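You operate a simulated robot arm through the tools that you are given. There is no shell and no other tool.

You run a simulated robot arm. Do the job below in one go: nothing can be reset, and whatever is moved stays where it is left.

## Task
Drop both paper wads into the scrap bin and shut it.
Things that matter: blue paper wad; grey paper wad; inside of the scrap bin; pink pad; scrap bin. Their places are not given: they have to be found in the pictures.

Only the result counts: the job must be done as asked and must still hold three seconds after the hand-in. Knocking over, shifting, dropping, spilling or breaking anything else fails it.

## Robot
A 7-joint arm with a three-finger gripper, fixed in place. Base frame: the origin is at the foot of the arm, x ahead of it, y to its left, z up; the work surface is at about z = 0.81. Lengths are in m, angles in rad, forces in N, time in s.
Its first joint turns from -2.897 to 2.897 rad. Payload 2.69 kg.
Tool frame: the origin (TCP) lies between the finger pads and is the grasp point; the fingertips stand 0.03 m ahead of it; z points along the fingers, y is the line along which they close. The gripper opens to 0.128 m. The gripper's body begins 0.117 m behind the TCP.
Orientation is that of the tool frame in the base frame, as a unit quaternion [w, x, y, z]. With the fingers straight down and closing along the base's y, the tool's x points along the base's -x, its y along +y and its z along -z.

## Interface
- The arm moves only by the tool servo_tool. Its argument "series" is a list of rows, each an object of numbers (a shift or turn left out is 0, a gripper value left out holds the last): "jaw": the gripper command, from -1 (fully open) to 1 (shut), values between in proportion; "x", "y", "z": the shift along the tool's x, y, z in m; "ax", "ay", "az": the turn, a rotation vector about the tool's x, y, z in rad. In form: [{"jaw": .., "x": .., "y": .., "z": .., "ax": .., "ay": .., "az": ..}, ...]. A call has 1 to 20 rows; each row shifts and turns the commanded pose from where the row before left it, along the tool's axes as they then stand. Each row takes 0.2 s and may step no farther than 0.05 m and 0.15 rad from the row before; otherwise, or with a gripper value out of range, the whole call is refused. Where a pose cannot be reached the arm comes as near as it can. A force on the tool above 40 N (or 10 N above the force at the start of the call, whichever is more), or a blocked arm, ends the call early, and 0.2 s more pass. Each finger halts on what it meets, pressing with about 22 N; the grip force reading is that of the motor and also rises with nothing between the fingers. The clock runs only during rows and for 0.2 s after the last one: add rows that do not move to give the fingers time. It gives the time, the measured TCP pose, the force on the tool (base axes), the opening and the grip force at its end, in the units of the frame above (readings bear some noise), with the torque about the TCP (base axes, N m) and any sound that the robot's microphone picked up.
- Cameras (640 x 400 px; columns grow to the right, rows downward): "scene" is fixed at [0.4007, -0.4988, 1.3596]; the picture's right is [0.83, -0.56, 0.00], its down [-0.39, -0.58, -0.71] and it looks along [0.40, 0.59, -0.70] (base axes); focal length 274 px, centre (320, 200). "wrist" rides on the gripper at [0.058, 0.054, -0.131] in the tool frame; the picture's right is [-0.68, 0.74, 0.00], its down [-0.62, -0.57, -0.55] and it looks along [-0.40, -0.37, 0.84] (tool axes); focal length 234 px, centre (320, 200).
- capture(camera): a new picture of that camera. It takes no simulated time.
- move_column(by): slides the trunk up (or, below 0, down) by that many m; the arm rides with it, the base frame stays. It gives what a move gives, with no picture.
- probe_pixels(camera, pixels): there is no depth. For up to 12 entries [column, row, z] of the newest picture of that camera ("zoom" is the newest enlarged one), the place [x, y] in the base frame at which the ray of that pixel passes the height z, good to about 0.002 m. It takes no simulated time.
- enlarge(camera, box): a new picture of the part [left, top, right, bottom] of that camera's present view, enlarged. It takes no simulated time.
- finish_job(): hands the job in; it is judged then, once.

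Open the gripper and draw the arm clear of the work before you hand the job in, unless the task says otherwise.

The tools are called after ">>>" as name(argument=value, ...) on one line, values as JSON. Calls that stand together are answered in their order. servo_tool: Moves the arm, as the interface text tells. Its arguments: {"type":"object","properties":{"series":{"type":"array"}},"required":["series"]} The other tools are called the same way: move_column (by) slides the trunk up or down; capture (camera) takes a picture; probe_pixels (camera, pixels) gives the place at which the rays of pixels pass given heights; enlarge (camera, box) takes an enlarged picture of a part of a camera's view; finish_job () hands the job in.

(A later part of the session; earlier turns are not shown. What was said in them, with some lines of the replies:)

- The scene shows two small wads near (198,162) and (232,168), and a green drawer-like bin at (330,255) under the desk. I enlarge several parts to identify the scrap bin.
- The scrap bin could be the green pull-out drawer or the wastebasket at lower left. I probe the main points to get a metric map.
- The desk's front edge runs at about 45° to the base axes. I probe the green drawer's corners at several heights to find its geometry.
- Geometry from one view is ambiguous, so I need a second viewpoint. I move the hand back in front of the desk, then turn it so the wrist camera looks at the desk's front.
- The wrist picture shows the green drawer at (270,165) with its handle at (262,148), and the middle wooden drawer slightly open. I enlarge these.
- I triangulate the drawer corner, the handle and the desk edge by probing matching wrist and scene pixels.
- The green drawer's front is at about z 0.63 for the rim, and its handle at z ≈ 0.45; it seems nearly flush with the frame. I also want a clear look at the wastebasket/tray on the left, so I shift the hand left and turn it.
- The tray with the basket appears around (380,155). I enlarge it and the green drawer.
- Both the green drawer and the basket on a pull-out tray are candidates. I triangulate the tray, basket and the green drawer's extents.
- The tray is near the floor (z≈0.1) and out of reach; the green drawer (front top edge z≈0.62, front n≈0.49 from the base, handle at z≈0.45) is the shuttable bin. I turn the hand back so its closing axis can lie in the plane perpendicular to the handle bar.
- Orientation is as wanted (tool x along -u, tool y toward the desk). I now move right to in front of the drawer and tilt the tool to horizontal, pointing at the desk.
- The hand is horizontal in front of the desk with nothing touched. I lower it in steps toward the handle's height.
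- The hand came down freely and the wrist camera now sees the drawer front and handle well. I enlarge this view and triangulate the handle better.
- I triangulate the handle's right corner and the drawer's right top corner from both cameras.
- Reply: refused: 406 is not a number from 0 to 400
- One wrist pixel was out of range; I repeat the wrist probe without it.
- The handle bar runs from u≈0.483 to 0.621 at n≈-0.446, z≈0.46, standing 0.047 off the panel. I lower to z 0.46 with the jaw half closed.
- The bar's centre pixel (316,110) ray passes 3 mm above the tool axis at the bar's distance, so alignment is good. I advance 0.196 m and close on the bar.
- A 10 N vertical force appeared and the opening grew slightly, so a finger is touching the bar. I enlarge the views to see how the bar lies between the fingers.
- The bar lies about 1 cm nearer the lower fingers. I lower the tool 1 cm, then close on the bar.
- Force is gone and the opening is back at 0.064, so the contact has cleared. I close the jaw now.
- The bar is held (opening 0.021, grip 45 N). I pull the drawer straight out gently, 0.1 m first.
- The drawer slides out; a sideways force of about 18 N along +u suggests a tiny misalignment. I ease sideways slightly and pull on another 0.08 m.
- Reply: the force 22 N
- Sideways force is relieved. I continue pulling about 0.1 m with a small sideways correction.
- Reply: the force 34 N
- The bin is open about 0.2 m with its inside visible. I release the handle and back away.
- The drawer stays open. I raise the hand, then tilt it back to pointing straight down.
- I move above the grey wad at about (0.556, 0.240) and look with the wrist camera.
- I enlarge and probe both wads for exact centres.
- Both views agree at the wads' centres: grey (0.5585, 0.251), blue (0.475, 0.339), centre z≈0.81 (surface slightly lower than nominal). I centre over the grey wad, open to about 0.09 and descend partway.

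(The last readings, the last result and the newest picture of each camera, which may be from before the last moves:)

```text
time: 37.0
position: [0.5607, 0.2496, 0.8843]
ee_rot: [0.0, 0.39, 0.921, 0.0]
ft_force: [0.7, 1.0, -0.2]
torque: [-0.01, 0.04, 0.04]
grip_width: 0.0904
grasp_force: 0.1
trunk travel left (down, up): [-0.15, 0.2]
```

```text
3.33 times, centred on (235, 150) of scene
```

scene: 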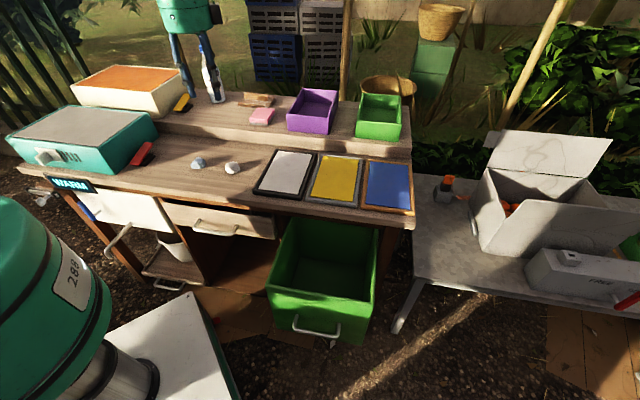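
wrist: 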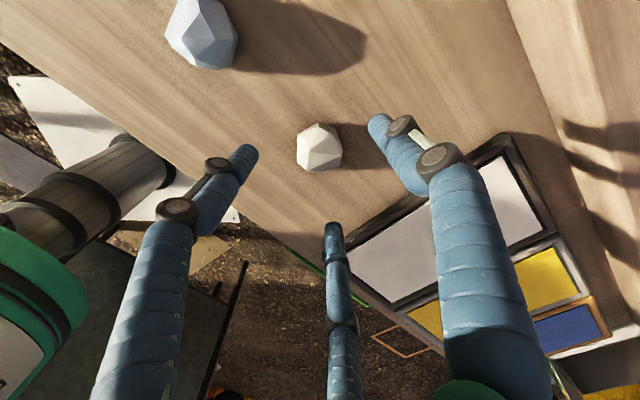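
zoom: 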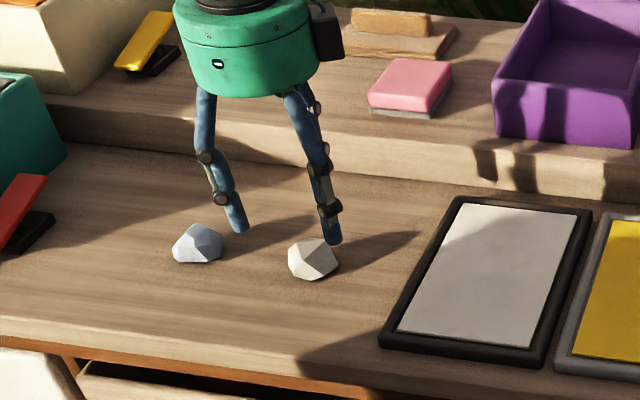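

The grey wad at (320,147) is within a few mm of the tool axis. I descend to z≈0.832 and close.

>>> servo_tool(series=[{"z": 0.026, "x": 0.0015, "y": 0.0015}, {"z": 0.026, "x": 0.0015, "y": 0.0015}, {}])

>>> enlarge(camera="scene", box=[170, 110, 290, 200])

>>> capture(camera="wrist")

```text
time: 37.8
position: [0.5611, 0.253, 0.8312]
ee_rot: [0.0, 0.389, 0.921, 0.0]
ft_force: [0.5, -0.2, -0.7]
torque: [-0.01, 0.04, 0.04]
grip_width: 0.0904
grasp_force: 0.0
trunk travel left (down, up): [-0.15, 0.2]
```

```text
4.44 times, centred on (230, 155) of scene
```

zoom: 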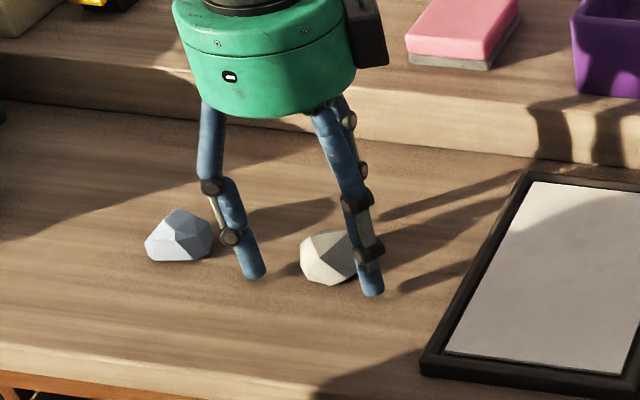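

```text
taken
```

wrist: 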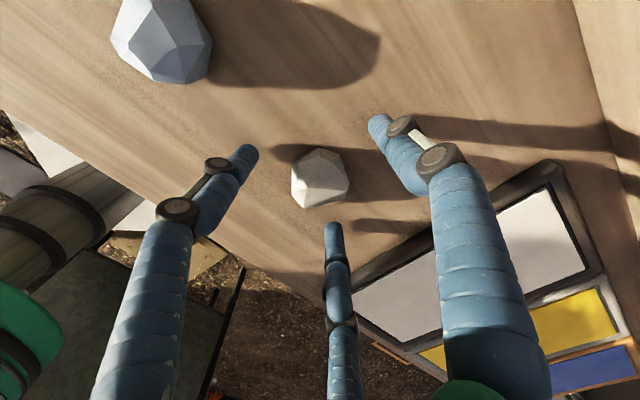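

The grey wad at (320,180) is centred between the fingers. I close and check the grip.

>>> servo_tool(series=[{"jaw": 0.2}, {"jaw": 0.6}, {"jaw": 1.0}, {}, {}])

>>> capture(camera="wrist")

```text
time: 39.0
position: [0.5606, 0.2534, 0.8325]
ee_rot: [0.0, 0.39, 0.921, 0.0]
ft_force: [0.6, 0.1, -0.3]
torque: [-0.01, 0.02, -0.01]
grip_width: 0.0419
grasp_force: 21.9
trunk travel left (down, up): [-0.15, 0.2]
```

```text
taken
```

wrist: 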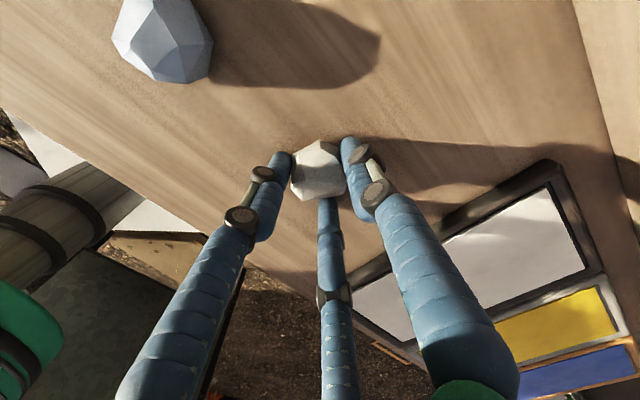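

The grey wad is gripped (width 0.042). I lift and carry it over the open bin.

>>> servo_tool(series=[{"z": -0.02}, {"z": -0.04}, {"z": -0.04}, {"z": -0.04}, {"z": -0.03}, {"x": -0.0379, "y": -0.0237}, {"x": -0.0379, "y": -0.0237}, {"x": -0.0379, "y": -0.0237}, {"x": -0.0379, "y": -0.0237}, {"x": -0.0379, "y": -0.0237}, {"x": -0.0379, "y": -0.0237}, {"x": -0.0379, "y": -0.0237}, {"x": -0.0379, "y": -0.0237}, {"x": -0.0379, "y": -0.0237}, {}])

>>> capture(camera="wrist")

>>> capture(camera="scene")

```text
time: 42.2
position: [0.64, -0.1392, 1.0039]
ee_rot: [-0.002, 0.39, 0.921, 0.0]
ft_force: [0.5, 0.2, 1.2]
torque: [0.07, 0.01, 0.0]
grip_width: 0.0416
grasp_force: 22.2
trunk travel left (down, up): [-0.15, 0.2]
```

```text
taken
```

wrist: 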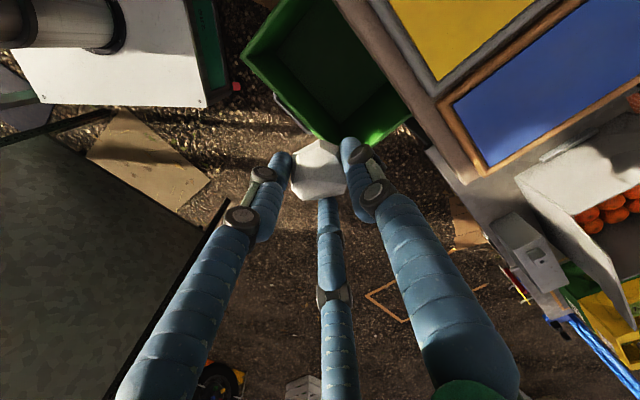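

```text
taken
```

scene: 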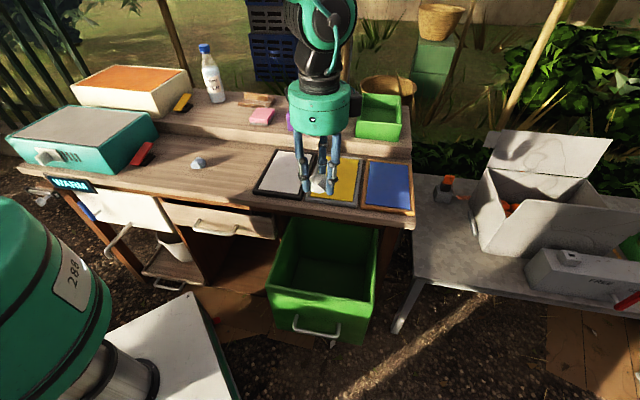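

I probe the open drawer's rim corners in this wrist view to confirm where to drop.

>>> probe_pixels(camera="wrist", pixels=[[243, 55, 0.62], [328, 143, 0.62], [290, 5, 0.62], [410, 117, 0.62], [335, 0, 0.79], [430, 145, 0.79], [430, 145, 0.76]])

>>> probe_pixels(camera="scene", pixels=[[267, 288, 0.62], [369, 308, 0.62], [283, 222, 0.62], [378, 235, 0.62], [320, 275, 0.32], [411, 228, 0.79]])

```text
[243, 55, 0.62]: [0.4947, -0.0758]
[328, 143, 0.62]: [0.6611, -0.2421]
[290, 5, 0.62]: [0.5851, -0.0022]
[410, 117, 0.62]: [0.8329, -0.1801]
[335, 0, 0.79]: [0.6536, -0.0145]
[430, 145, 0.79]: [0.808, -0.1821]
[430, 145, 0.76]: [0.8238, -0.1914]
```

```text
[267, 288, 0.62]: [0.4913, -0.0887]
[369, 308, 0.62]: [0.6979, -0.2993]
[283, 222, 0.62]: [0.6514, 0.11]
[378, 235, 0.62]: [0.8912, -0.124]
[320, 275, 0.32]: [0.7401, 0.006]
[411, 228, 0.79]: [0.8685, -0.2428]
```

The open mouth spans n from about -0.31 to -0.455 and u from 0.40 to 0.70; the hand is at n≈-0.362, u≈0.546. I lower to z≈0.70 and release the grey wad into the bin.

>>> servo_tool(series=[{"z": 0.0434, "y": 0.006}, {"z": 0.0434}, {"z": 0.0434}, {"z": 0.0434}, {"z": 0.0434}, {"z": 0.0434}, {"z": 0.0434}, {}])

>>> capture(camera="scene")

>>> capture(camera="wrist")

```text
time: 44.0
position: [0.6511, -0.1358, 0.7]
ee_rot: [0.0, 0.39, 0.921, 0.0]
ft_force: [1.4, -0.3, -0.8]
torque: [0.01, 0.04, -0.02]
grip_width: 0.0416
grasp_force: 21.7
trunk travel left (down, up): [-0.15, 0.2]
```

```text
taken
```

scene: 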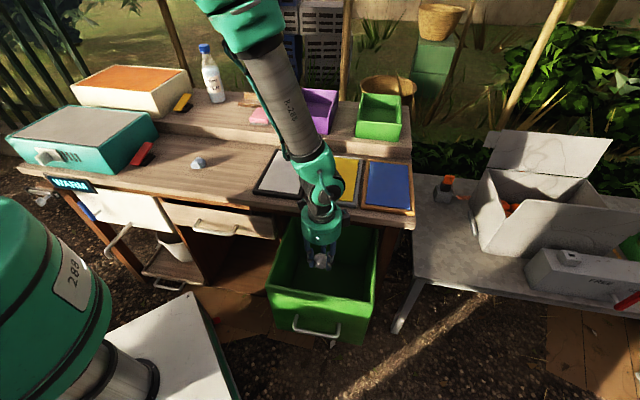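

```text
taken
```

wrist: 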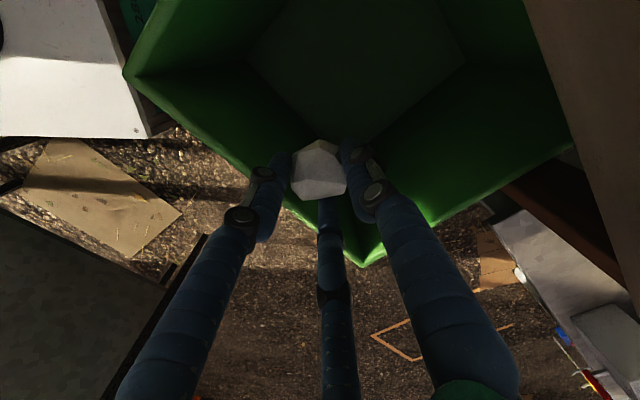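

The wad is over the bin's mouth with clearance all round. I open the jaw to let it fall, then rise.

>>> servo_tool(series=[{"jaw": 0.1}, {"jaw": -0.15}, {}, {}])

>>> capture(camera="wrist")

```text
time: 45.0
position: [0.6494, -0.134, 0.7008]
ee_rot: [0.0, 0.39, 0.921, 0.0]
ft_force: [0.2, -0.7, 1.2]
torque: [-0.02, 0.0, -0.03]
grip_width: 0.0737
grasp_force: 0.0
trunk travel left (down, up): [-0.15, 0.2]
```

```text
taken
```

wrist: 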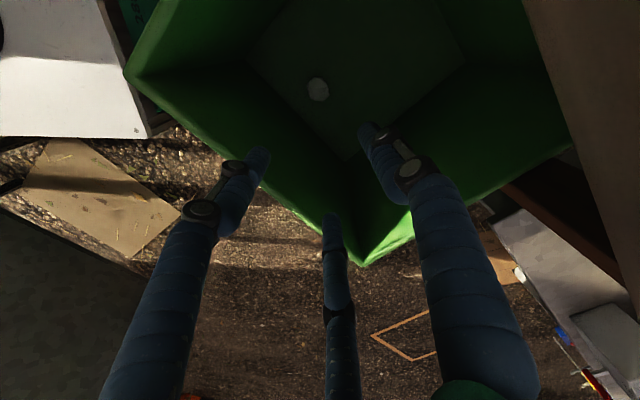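

The grey wad lies on the bin's floor at (317,90). I rise and move above the blue wad at about (0.475, 0.339).

>>> servo_tool(series=[{"z": -0.0434}, {"z": -0.0434}, {"z": -0.0434}, {"z": -0.0434}, {"z": -0.0434}, {"z": -0.0434}, {"z": -0.0434}, {"x": 0.0419, "y": 0.0187}, {"x": 0.0419, "y": 0.0187}, {"x": 0.0419, "y": 0.0187}, {"x": 0.0419, "y": 0.0187}, {"x": 0.0419, "y": 0.0187}, {"x": 0.0419, "y": 0.0187}, {"x": 0.0419, "y": 0.0187}, {"x": 0.0419, "y": 0.0187}, {"x": 0.0419, "y": 0.0187}, {"x": 0.0419, "y": 0.0187}, {"x": 0.0419, "y": 0.0187, "jaw": -0.5}, {}])

>>> capture(camera="wrist")

>>> capture(camera="scene")

```text
time: 49.0
position: [0.4716, 0.3429, 1.0031]
ee_rot: [0.0, 0.391, 0.921, 0.0]
ft_force: [-0.2, -0.2, -0.7]
torque: [-0.05, 0.0, -0.02]
grip_width: 0.096
grasp_force: 0.1
trunk travel left (down, up): [-0.15, 0.2]
```

```text
taken
```

wrist: 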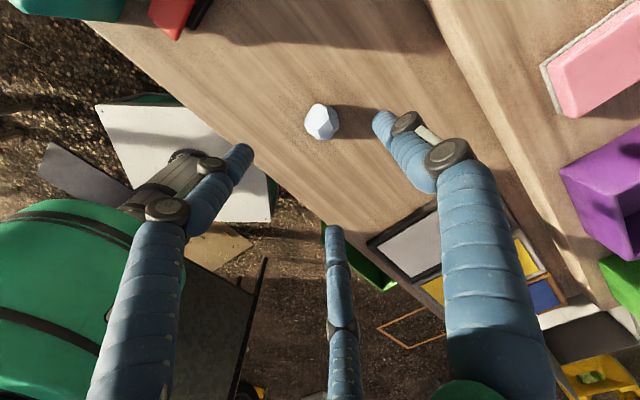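

```text
taken
```

scene: 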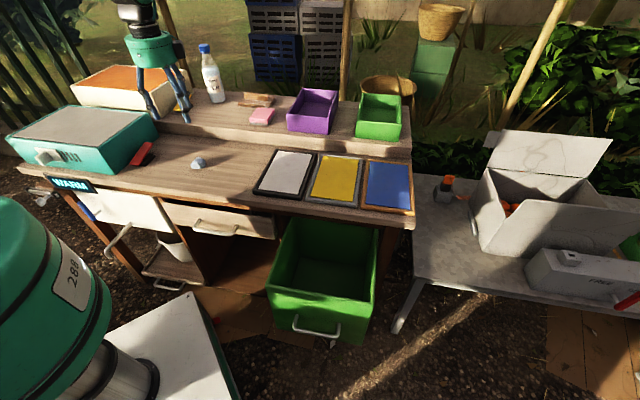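

The blue wad at (322,121) is within 4 mm of the tool axis. I correct and descend around it to z≈0.832.

>>> servo_tool(series=[{"x": -0.0037, "z": 0.02}, {"z": 0.045}, {"z": 0.045}, {"z": 0.035}, {"z": 0.026}, {}])

>>> capture(camera="wrist")

```text
time: 50.4
position: [0.48, 0.3369, 0.8278]
ee_rot: [-0.001, 0.39, 0.921, 0.0]
ft_force: [0.9, -0.8, 0.4]
torque: [0.0, 0.02, 0.0]
grip_width: 0.0959
grasp_force: 0.1
trunk travel left (down, up): [-0.15, 0.2]
```

```text
taken
```

wrist: 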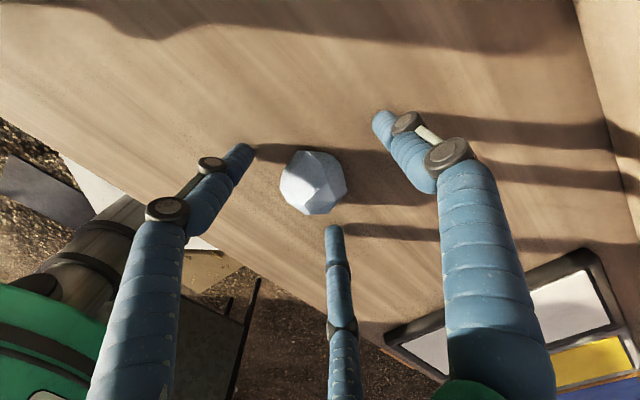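

The blue wad at (313,183) sits between the fingers. I close on it.

>>> servo_tool(series=[{"jaw": 0.1, "y": -0.003}, {"jaw": 0.5}, {"jaw": 1.0}, {}, {}])

```text
time: 51.6
position: [0.4773, 0.3346, 0.8303]
ee_rot: [0.001, 0.39, 0.921, -0.001]
ft_force: [-4.9, 1.2, 14.9]
torque: [-0.02, 0.41, -0.1]
grip_width: 0.044
grasp_force: 21.9
trunk travel left (down, up): [-0.15, 0.2]
```

A 15 N upward force shows, maybe the wad's facet pressing on the table. I look before lifting.

>>> capture(camera="wrist")

>>> enlarge(camera="scene", box=[140, 90, 280, 200])

```text
taken
```

wrist: 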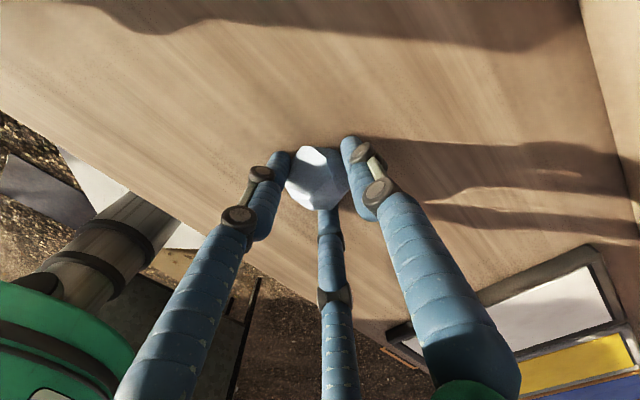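

```text
3.64 times, centred on (210, 145) of scene
```

zoom: 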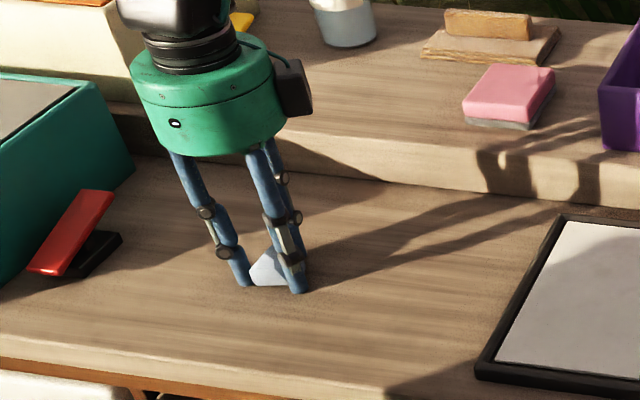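

The wad is between the pads. I lift slowly and check that it stays gripped.

>>> servo_tool(series=[{"z": -0.01}, {"z": -0.02}, {"z": -0.03}, {"z": -0.03}, {}])

>>> capture(camera="wrist")

```text
time: 52.8
position: [0.4777, 0.3351, 0.9203]
ee_rot: [0.001, 0.39, 0.921, 0.0]
ft_force: [0.3, 0.3, 0.2]
torque: [0.01, -0.04, 0.02]
grip_width: 0.0438
grasp_force: 22.4
trunk travel left (down, up): [-0.15, 0.2]
```

```text
taken
```

wrist: 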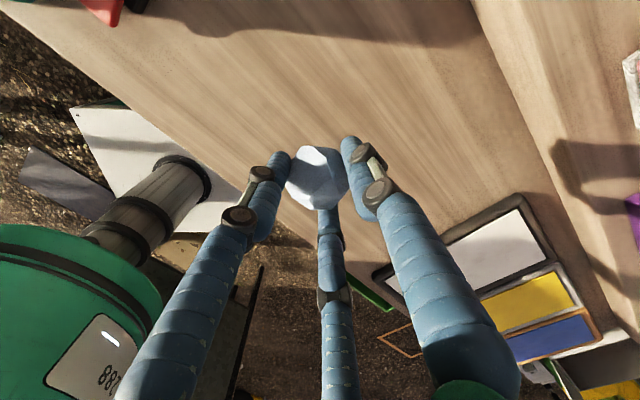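

The blue wad is held. I carry it over the bin at z≈1.0.

>>> servo_tool(series=[{"z": -0.04}, {"z": -0.04}, {"x": -0.0415, "y": -0.0185}, {"x": -0.0415, "y": -0.0185}, {"x": -0.0415, "y": -0.0185}, {"x": -0.0415, "y": -0.0185}, {"x": -0.0415, "y": -0.0185}, {"x": -0.0415, "y": -0.0185}, {"x": -0.0415, "y": -0.0185}, {"x": -0.0415, "y": -0.0185}, {"x": -0.0415, "y": -0.0185}, {"x": -0.0415, "y": -0.0185}, {"x": -0.0415, "y": -0.0185}, {}])

>>> capture(camera="wrist")

```text
time: 55.8
position: [0.6473, -0.1405, 1.0026]
ee_rot: [-0.001, 0.39, 0.921, 0.0]
ft_force: [-0.3, -0.4, -1.3]
torque: [0.03, 0.02, 0.0]
grip_width: 0.0441
grasp_force: 22.1
trunk travel left (down, up): [-0.15, 0.2]
```

```text
taken
```

wrist: 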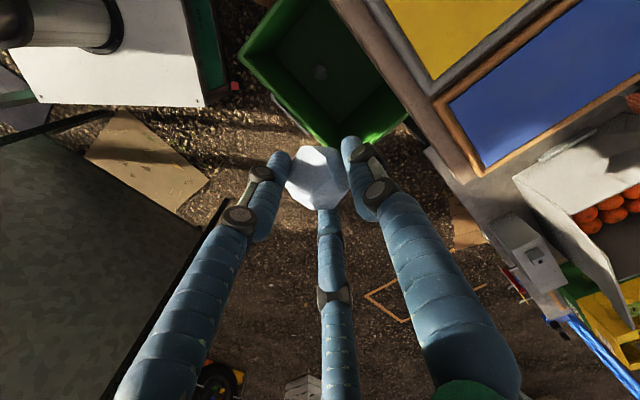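

The bin with the grey wad inside is below. I lower to z≈0.70 as before and release.

>>> servo_tool(series=[{"z": 0.0432, "y": 0.004}, {"z": 0.0432}, {"z": 0.0432}, {"z": 0.0432}, {"z": 0.0432}, {"z": 0.0432}, {"z": 0.0432}, {}, {"jaw": 0.1}, {"jaw": -0.15}, {}, {}])

>>> capture(camera="wrist")

```text
time: 58.4
position: [0.6515, -0.1343, 0.6986]
ee_rot: [0.0, 0.389, 0.921, 0.0]
ft_force: [0.2, -0.5, 0.5]
torque: [-0.01, -0.02, 0.02]
grip_width: 0.0735
grasp_force: 0.0
trunk travel left (down, up): [-0.15, 0.2]
```

```text
taken
```

wrist: 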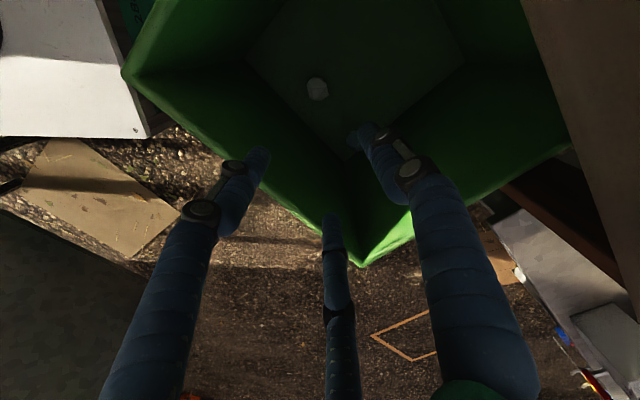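

The grey wad is at (317,90) and something bluish is at (356,138) behind a finger. I rise and check from both cameras.

>>> servo_tool(series=[{"z": -0.043}, {"z": -0.043}, {"z": -0.043}, {"z": -0.043}, {"z": -0.043}, {"z": -0.043}, {"z": -0.043}, {"z": -0.043}, {"z": -0.043}, {}])

>>> capture(camera="wrist")

>>> enlarge(camera="scene", box=[250, 200, 420, 360])

>>> enlarge(camera="wrist", box=[220, 0, 440, 150])

```text
time: 60.6
position: [0.6488, -0.1321, 1.0857]
ee_rot: [0.0, 0.39, 0.921, 0.0]
ft_force: [-0.6, -0.2, 0.1]
torque: [-0.01, -0.02, 0.03]
grip_width: 0.0734
grasp_force: 0.1
trunk travel left (down, up): [-0.15, 0.2]
```

```text
taken
```

wrist: 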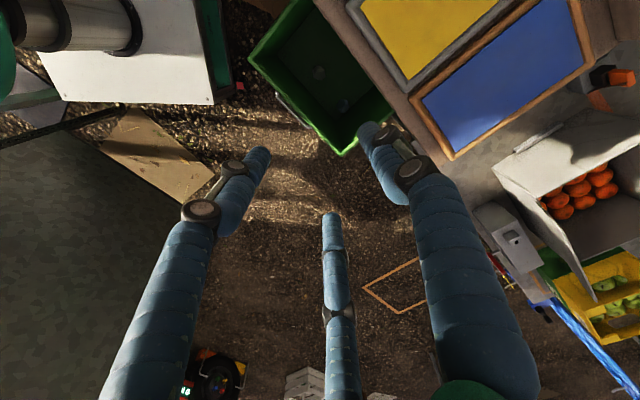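

```text
2.50 times, centred on (335, 280) of scene
```

zoom: 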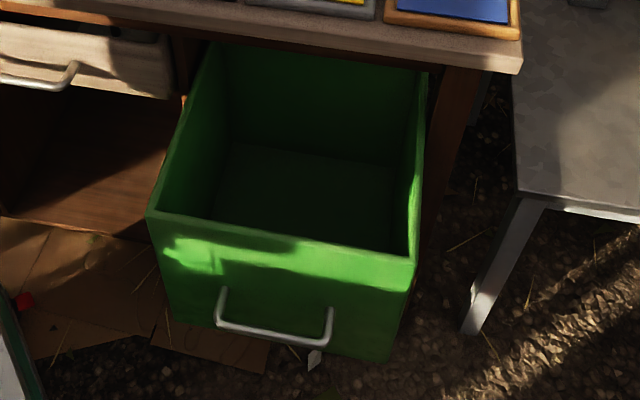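

```text
2.67 times, centred on (330, 75) of wrist
```

zoom: 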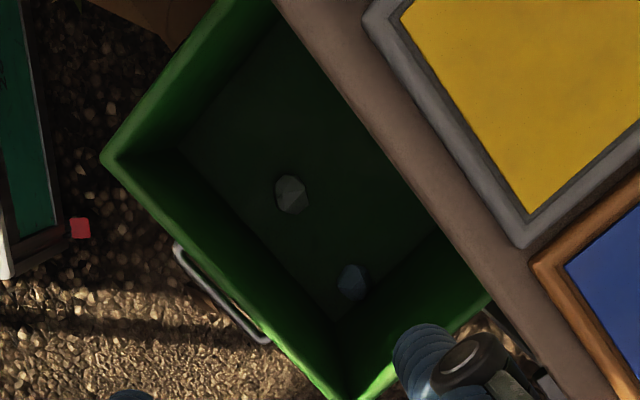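

Both wads lie in the bin (zoom (290,193) and (352,282)). I back the hand away from the desk, close the jaw, and tilt to horizontal for pushing the bin shut.

>>> servo_tool(series=[{"y": -0.04, "jaw": 1.0}, {"y": -0.04}, {"y": -0.04}, {"y": -0.04}, {"y": -0.04}, {"y": -0.045}, {"ax": -0.1428}, {"ax": -0.1428}, {"ax": -0.1428}, {"ax": -0.1428}, {"ax": -0.1428}, {"ax": -0.1428}, {"ax": -0.1428}, {"ax": -0.1428}, {"ax": -0.1428}, {"ax": -0.1428}, {"ax": -0.1428}, {}])

>>> servo_tool(series=[{"y": -0.045}, {"y": -0.045}, {"y": -0.045}, {"y": -0.045}, {"y": -0.045}, {"y": -0.045}, {"y": -0.045}, {"y": -0.045}, {"y": -0.045}, {"y": -0.045}, {"y": -0.045}, {"y": -0.045}, {}])

>>> capture(camera="wrist")

>>> capture(camera="scene")

```text
time: 64.4
position: [0.4741, -0.3042, 1.0856]
ee_rot: [0.276, 0.276, 0.65, 0.652]
ft_force: [0.3, -0.1, -0.7]
torque: [0.0, -0.05, 0.08]
grip_width: 0.0023
grasp_force: 22.0
trunk travel left (down, up): [-0.15, 0.2]
```

```text
time: 67.2
position: [0.4725, -0.302, 0.5456]
ee_rot: [0.276, 0.276, 0.651, 0.651]
ft_force: [-0.2, 0.6, -0.9]
torque: [-0.01, -0.03, 0.03]
grip_width: 0.0021
grasp_force: 22.0
trunk travel left (down, up): [-0.15, 0.2]
```

```text
taken
```

wrist: 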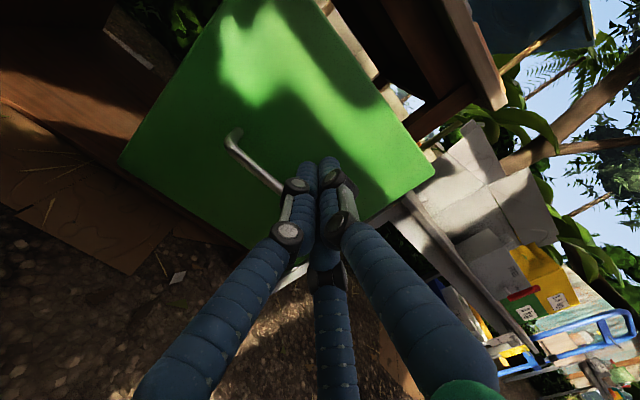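

```text
taken
```

scene: 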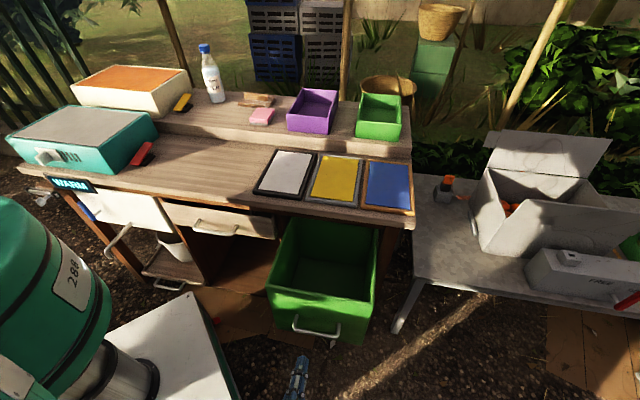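

The tool is level with the panel above the handle. I approach and push the bin in gently.

>>> servo_tool(series=[{"z": 0.04}, {"z": 0.04}, {"z": 0.04}, {"z": 0.015}, {"z": 0.015}, {"z": 0.02}, {"z": 0.02}, {"z": 0.02}, {"z": 0.02}, {"z": 0.02}, {"z": 0.02}, {}])

>>> capture(camera="scene")

>>> capture(camera="wrist")

```text
time: 69.8
position: [0.6691, -0.1173, 0.5468]
ee_rot: [0.276, 0.275, 0.651, 0.652]
ft_force: [0.0, 0.0, 0.3]
torque: [-0.02, -0.01, 0.01]
grip_width: 0.0022
grasp_force: 22.2
trunk travel left (down, up): [-0.15, 0.2]
```

```text
taken
```

scene: 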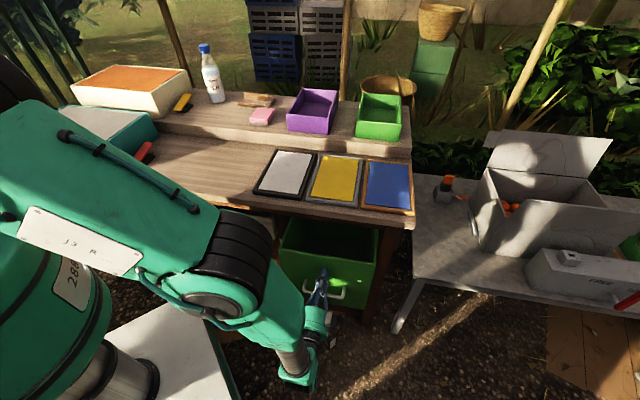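

```text
taken
```

wrist: 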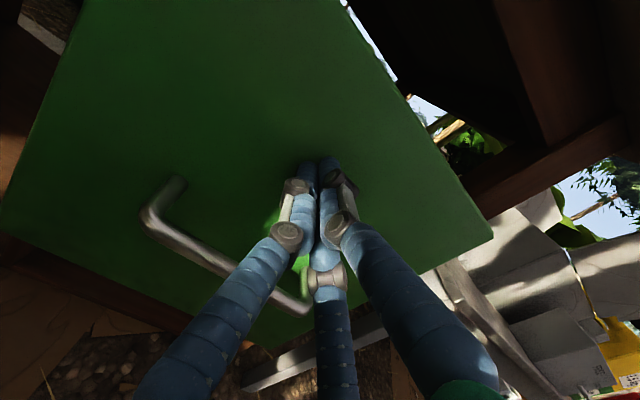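

The bin is sliding in smoothly. I keep pushing until it meets its stop.

>>> servo_tool(series=[{"z": 0.02}, {"z": 0.02}, {"z": 0.015}, {"z": 0.01}, {"z": 0.01}, {"z": 0.01}, {}])

>>> capture(camera="scene")

>>> capture(camera="wrist")

```text
time: 70.8
position: [0.7149, -0.0736, 0.5443]
ee_rot: [0.276, 0.278, 0.65, 0.651]
ft_force: [-5.4, -4.7, 0.7]
torque: [0.01, 0.12, 0.09]
grip_width: 0.0021
grasp_force: 21.6
trunk travel left (down, up): [-0.15, 0.2]
stopped in row 5: the force on the tool passed its limit at 62 N (the readings are from after the stop); the commanded pose is now the measured one
```

```text
taken
```

scene: 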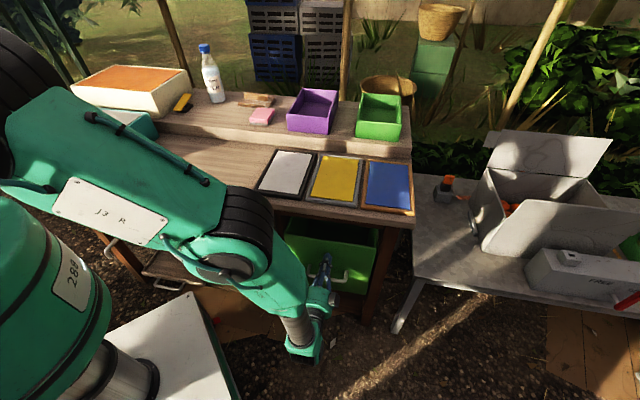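

```text
taken
```

wrist: 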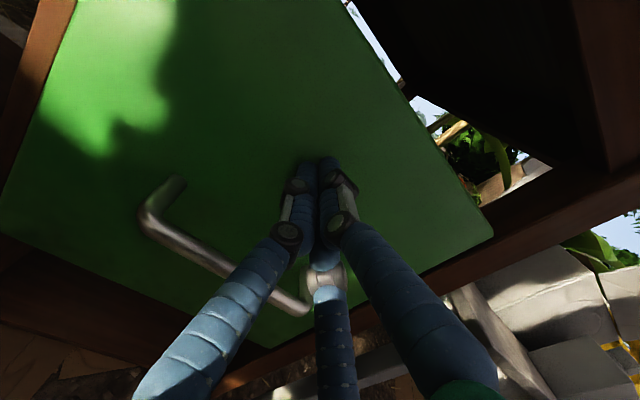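

The push ended on a hard stop with the fingertips at n≈-0.491, the same place the drawer started. I push once more gently to confirm it's fully seated, without leaving a rebound gap.

>>> servo_tool(series=[{"z": 0.003}, {"z": 0.003}, {"z": 0.003}, {"z": 0.003}])

```text
time: 71.2
position: [0.7139, -0.0739, 0.5427]
ee_rot: [0.278, 0.28, 0.649, 0.65]
ft_force: [-6.9, -5.2, 1.3]
torque: [0.03, 0.02, 0.12]
grip_width: 0.0022
grasp_force: 22.5
trunk travel left (down, up): [-0.15, 0.2]
stopped in row 1: the force on the tool passed its limit at 50 N (the readings are from after the stop); the commanded pose is now the measured one
```

It is firmly against its stop. I retreat straight back and check the result.

>>> servo_tool(series=[{"z": -0.01}, {"z": -0.03}, {"z": -0.045}, {"z": -0.045}, {"z": -0.045}, {"z": -0.045}, {"z": -0.045}, {"z": -0.045}, {}])

>>> capture(camera="scene")

>>> enlarge(camera="scene", box=[230, 180, 430, 310])

>>> capture(camera="wrist")

```text
time: 73.2
position: [0.488, -0.2844, 0.5405]
ee_rot: [0.277, 0.279, 0.65, 0.65]
ft_force: [-0.4, 0.1, 0.3]
torque: [0.05, -0.02, 0.0]
grip_width: 0.0022
grasp_force: 21.5
trunk travel left (down, up): [-0.15, 0.2]
```

```text
taken
```

scene: 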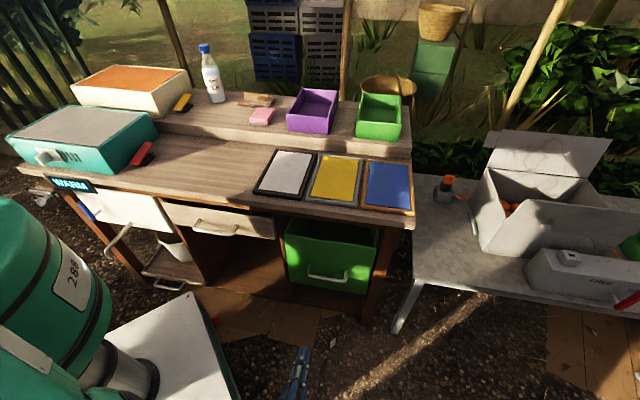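

```text
3.08 times, centred on (330, 245) of scene
```

zoom: 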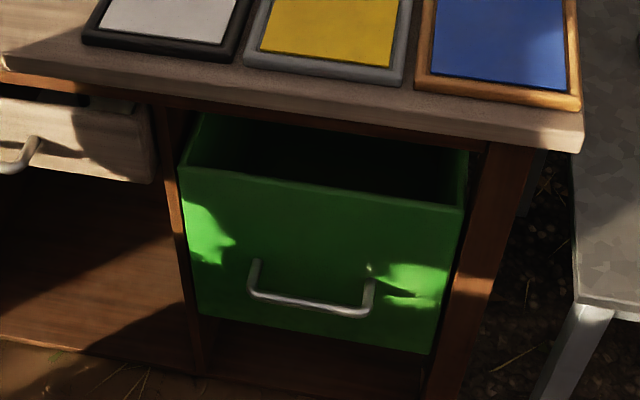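

```text
taken
```

wrist: 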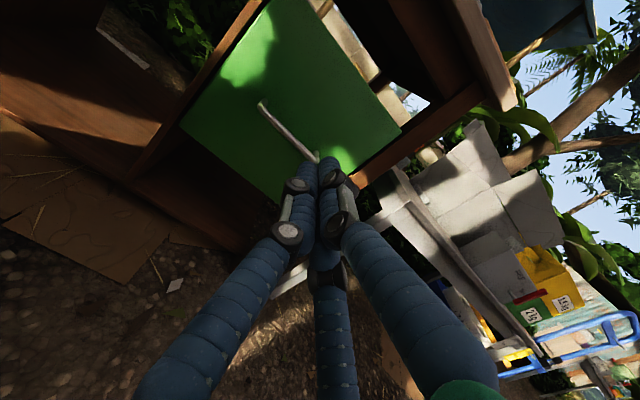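

The drawer is back exactly at its original shut position and nothing else has moved. I raise the arm clear and open the gripper.

>>> servo_tool(series=[{"z": -0.02, "jaw": -1.0}, {"y": 0.045}, {"y": 0.045}, {"y": 0.045}, {"y": 0.045}, {"y": 0.045}, {"y": 0.045}, {"y": 0.045}, {"y": 0.045}, {"y": 0.045}, {"y": 0.045}, {"y": 0.045}, {"y": 0.045}, {}, {}])

>>> capture(camera="scene")

>>> capture(camera="wrist")

```text
time: 76.4
position: [0.4761, -0.3066, 1.0814]
ee_rot: [0.277, 0.279, 0.65, 0.65]
ft_force: [0.4, 0.3, 0.3]
torque: [-0.04, -0.03, 0.0]
grip_width: 0.1278
grasp_force: 0.1
trunk travel left (down, up): [-0.15, 0.2]
```

```text
taken
```

scene: 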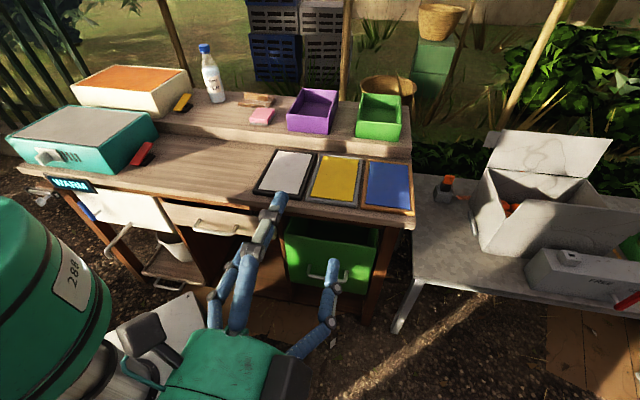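

```text
taken
```

wrist: 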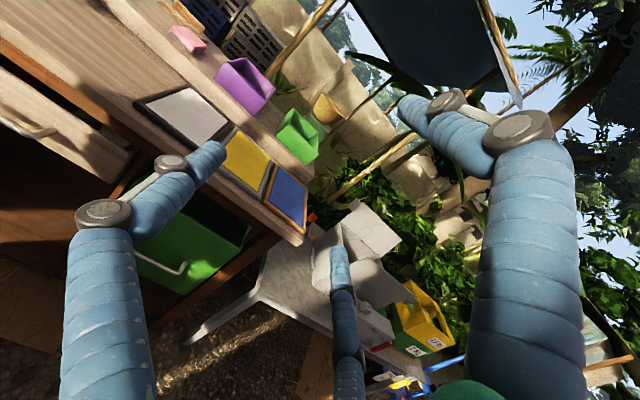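

Both wads are in the bin, the bin is shut against its stop, the gripper is open and the arm is clear of the desk. I hand the job in.

>>> finish_job()

```text
The job is handed in.
```

Both paper wads are in the scrap bin and it is pushed shut against its stop. I then handed the job in with the gripper open and the arm clear.

- **Which bin:** I took the green pull-out drawer under the right of the desk as the scrap bin. The other candidate was a basket on a pull-out tray near the floor, too low for the arm to reach. Nothing in the pictures labels either one, so this was my judgement.
- **Wads:** I dropped the grey wad first, then the blue one. Before shutting the drawer, the wrist picture showed both lying on its floor.
- **Shutting:** The drawer stopped hard at the same place it stood at the start. A second push moved it no further.
- **Everything else:** In the last pictures nothing else looked moved, including the pink pad. The middle wooden drawer was slightly open at the start and I left it that way.
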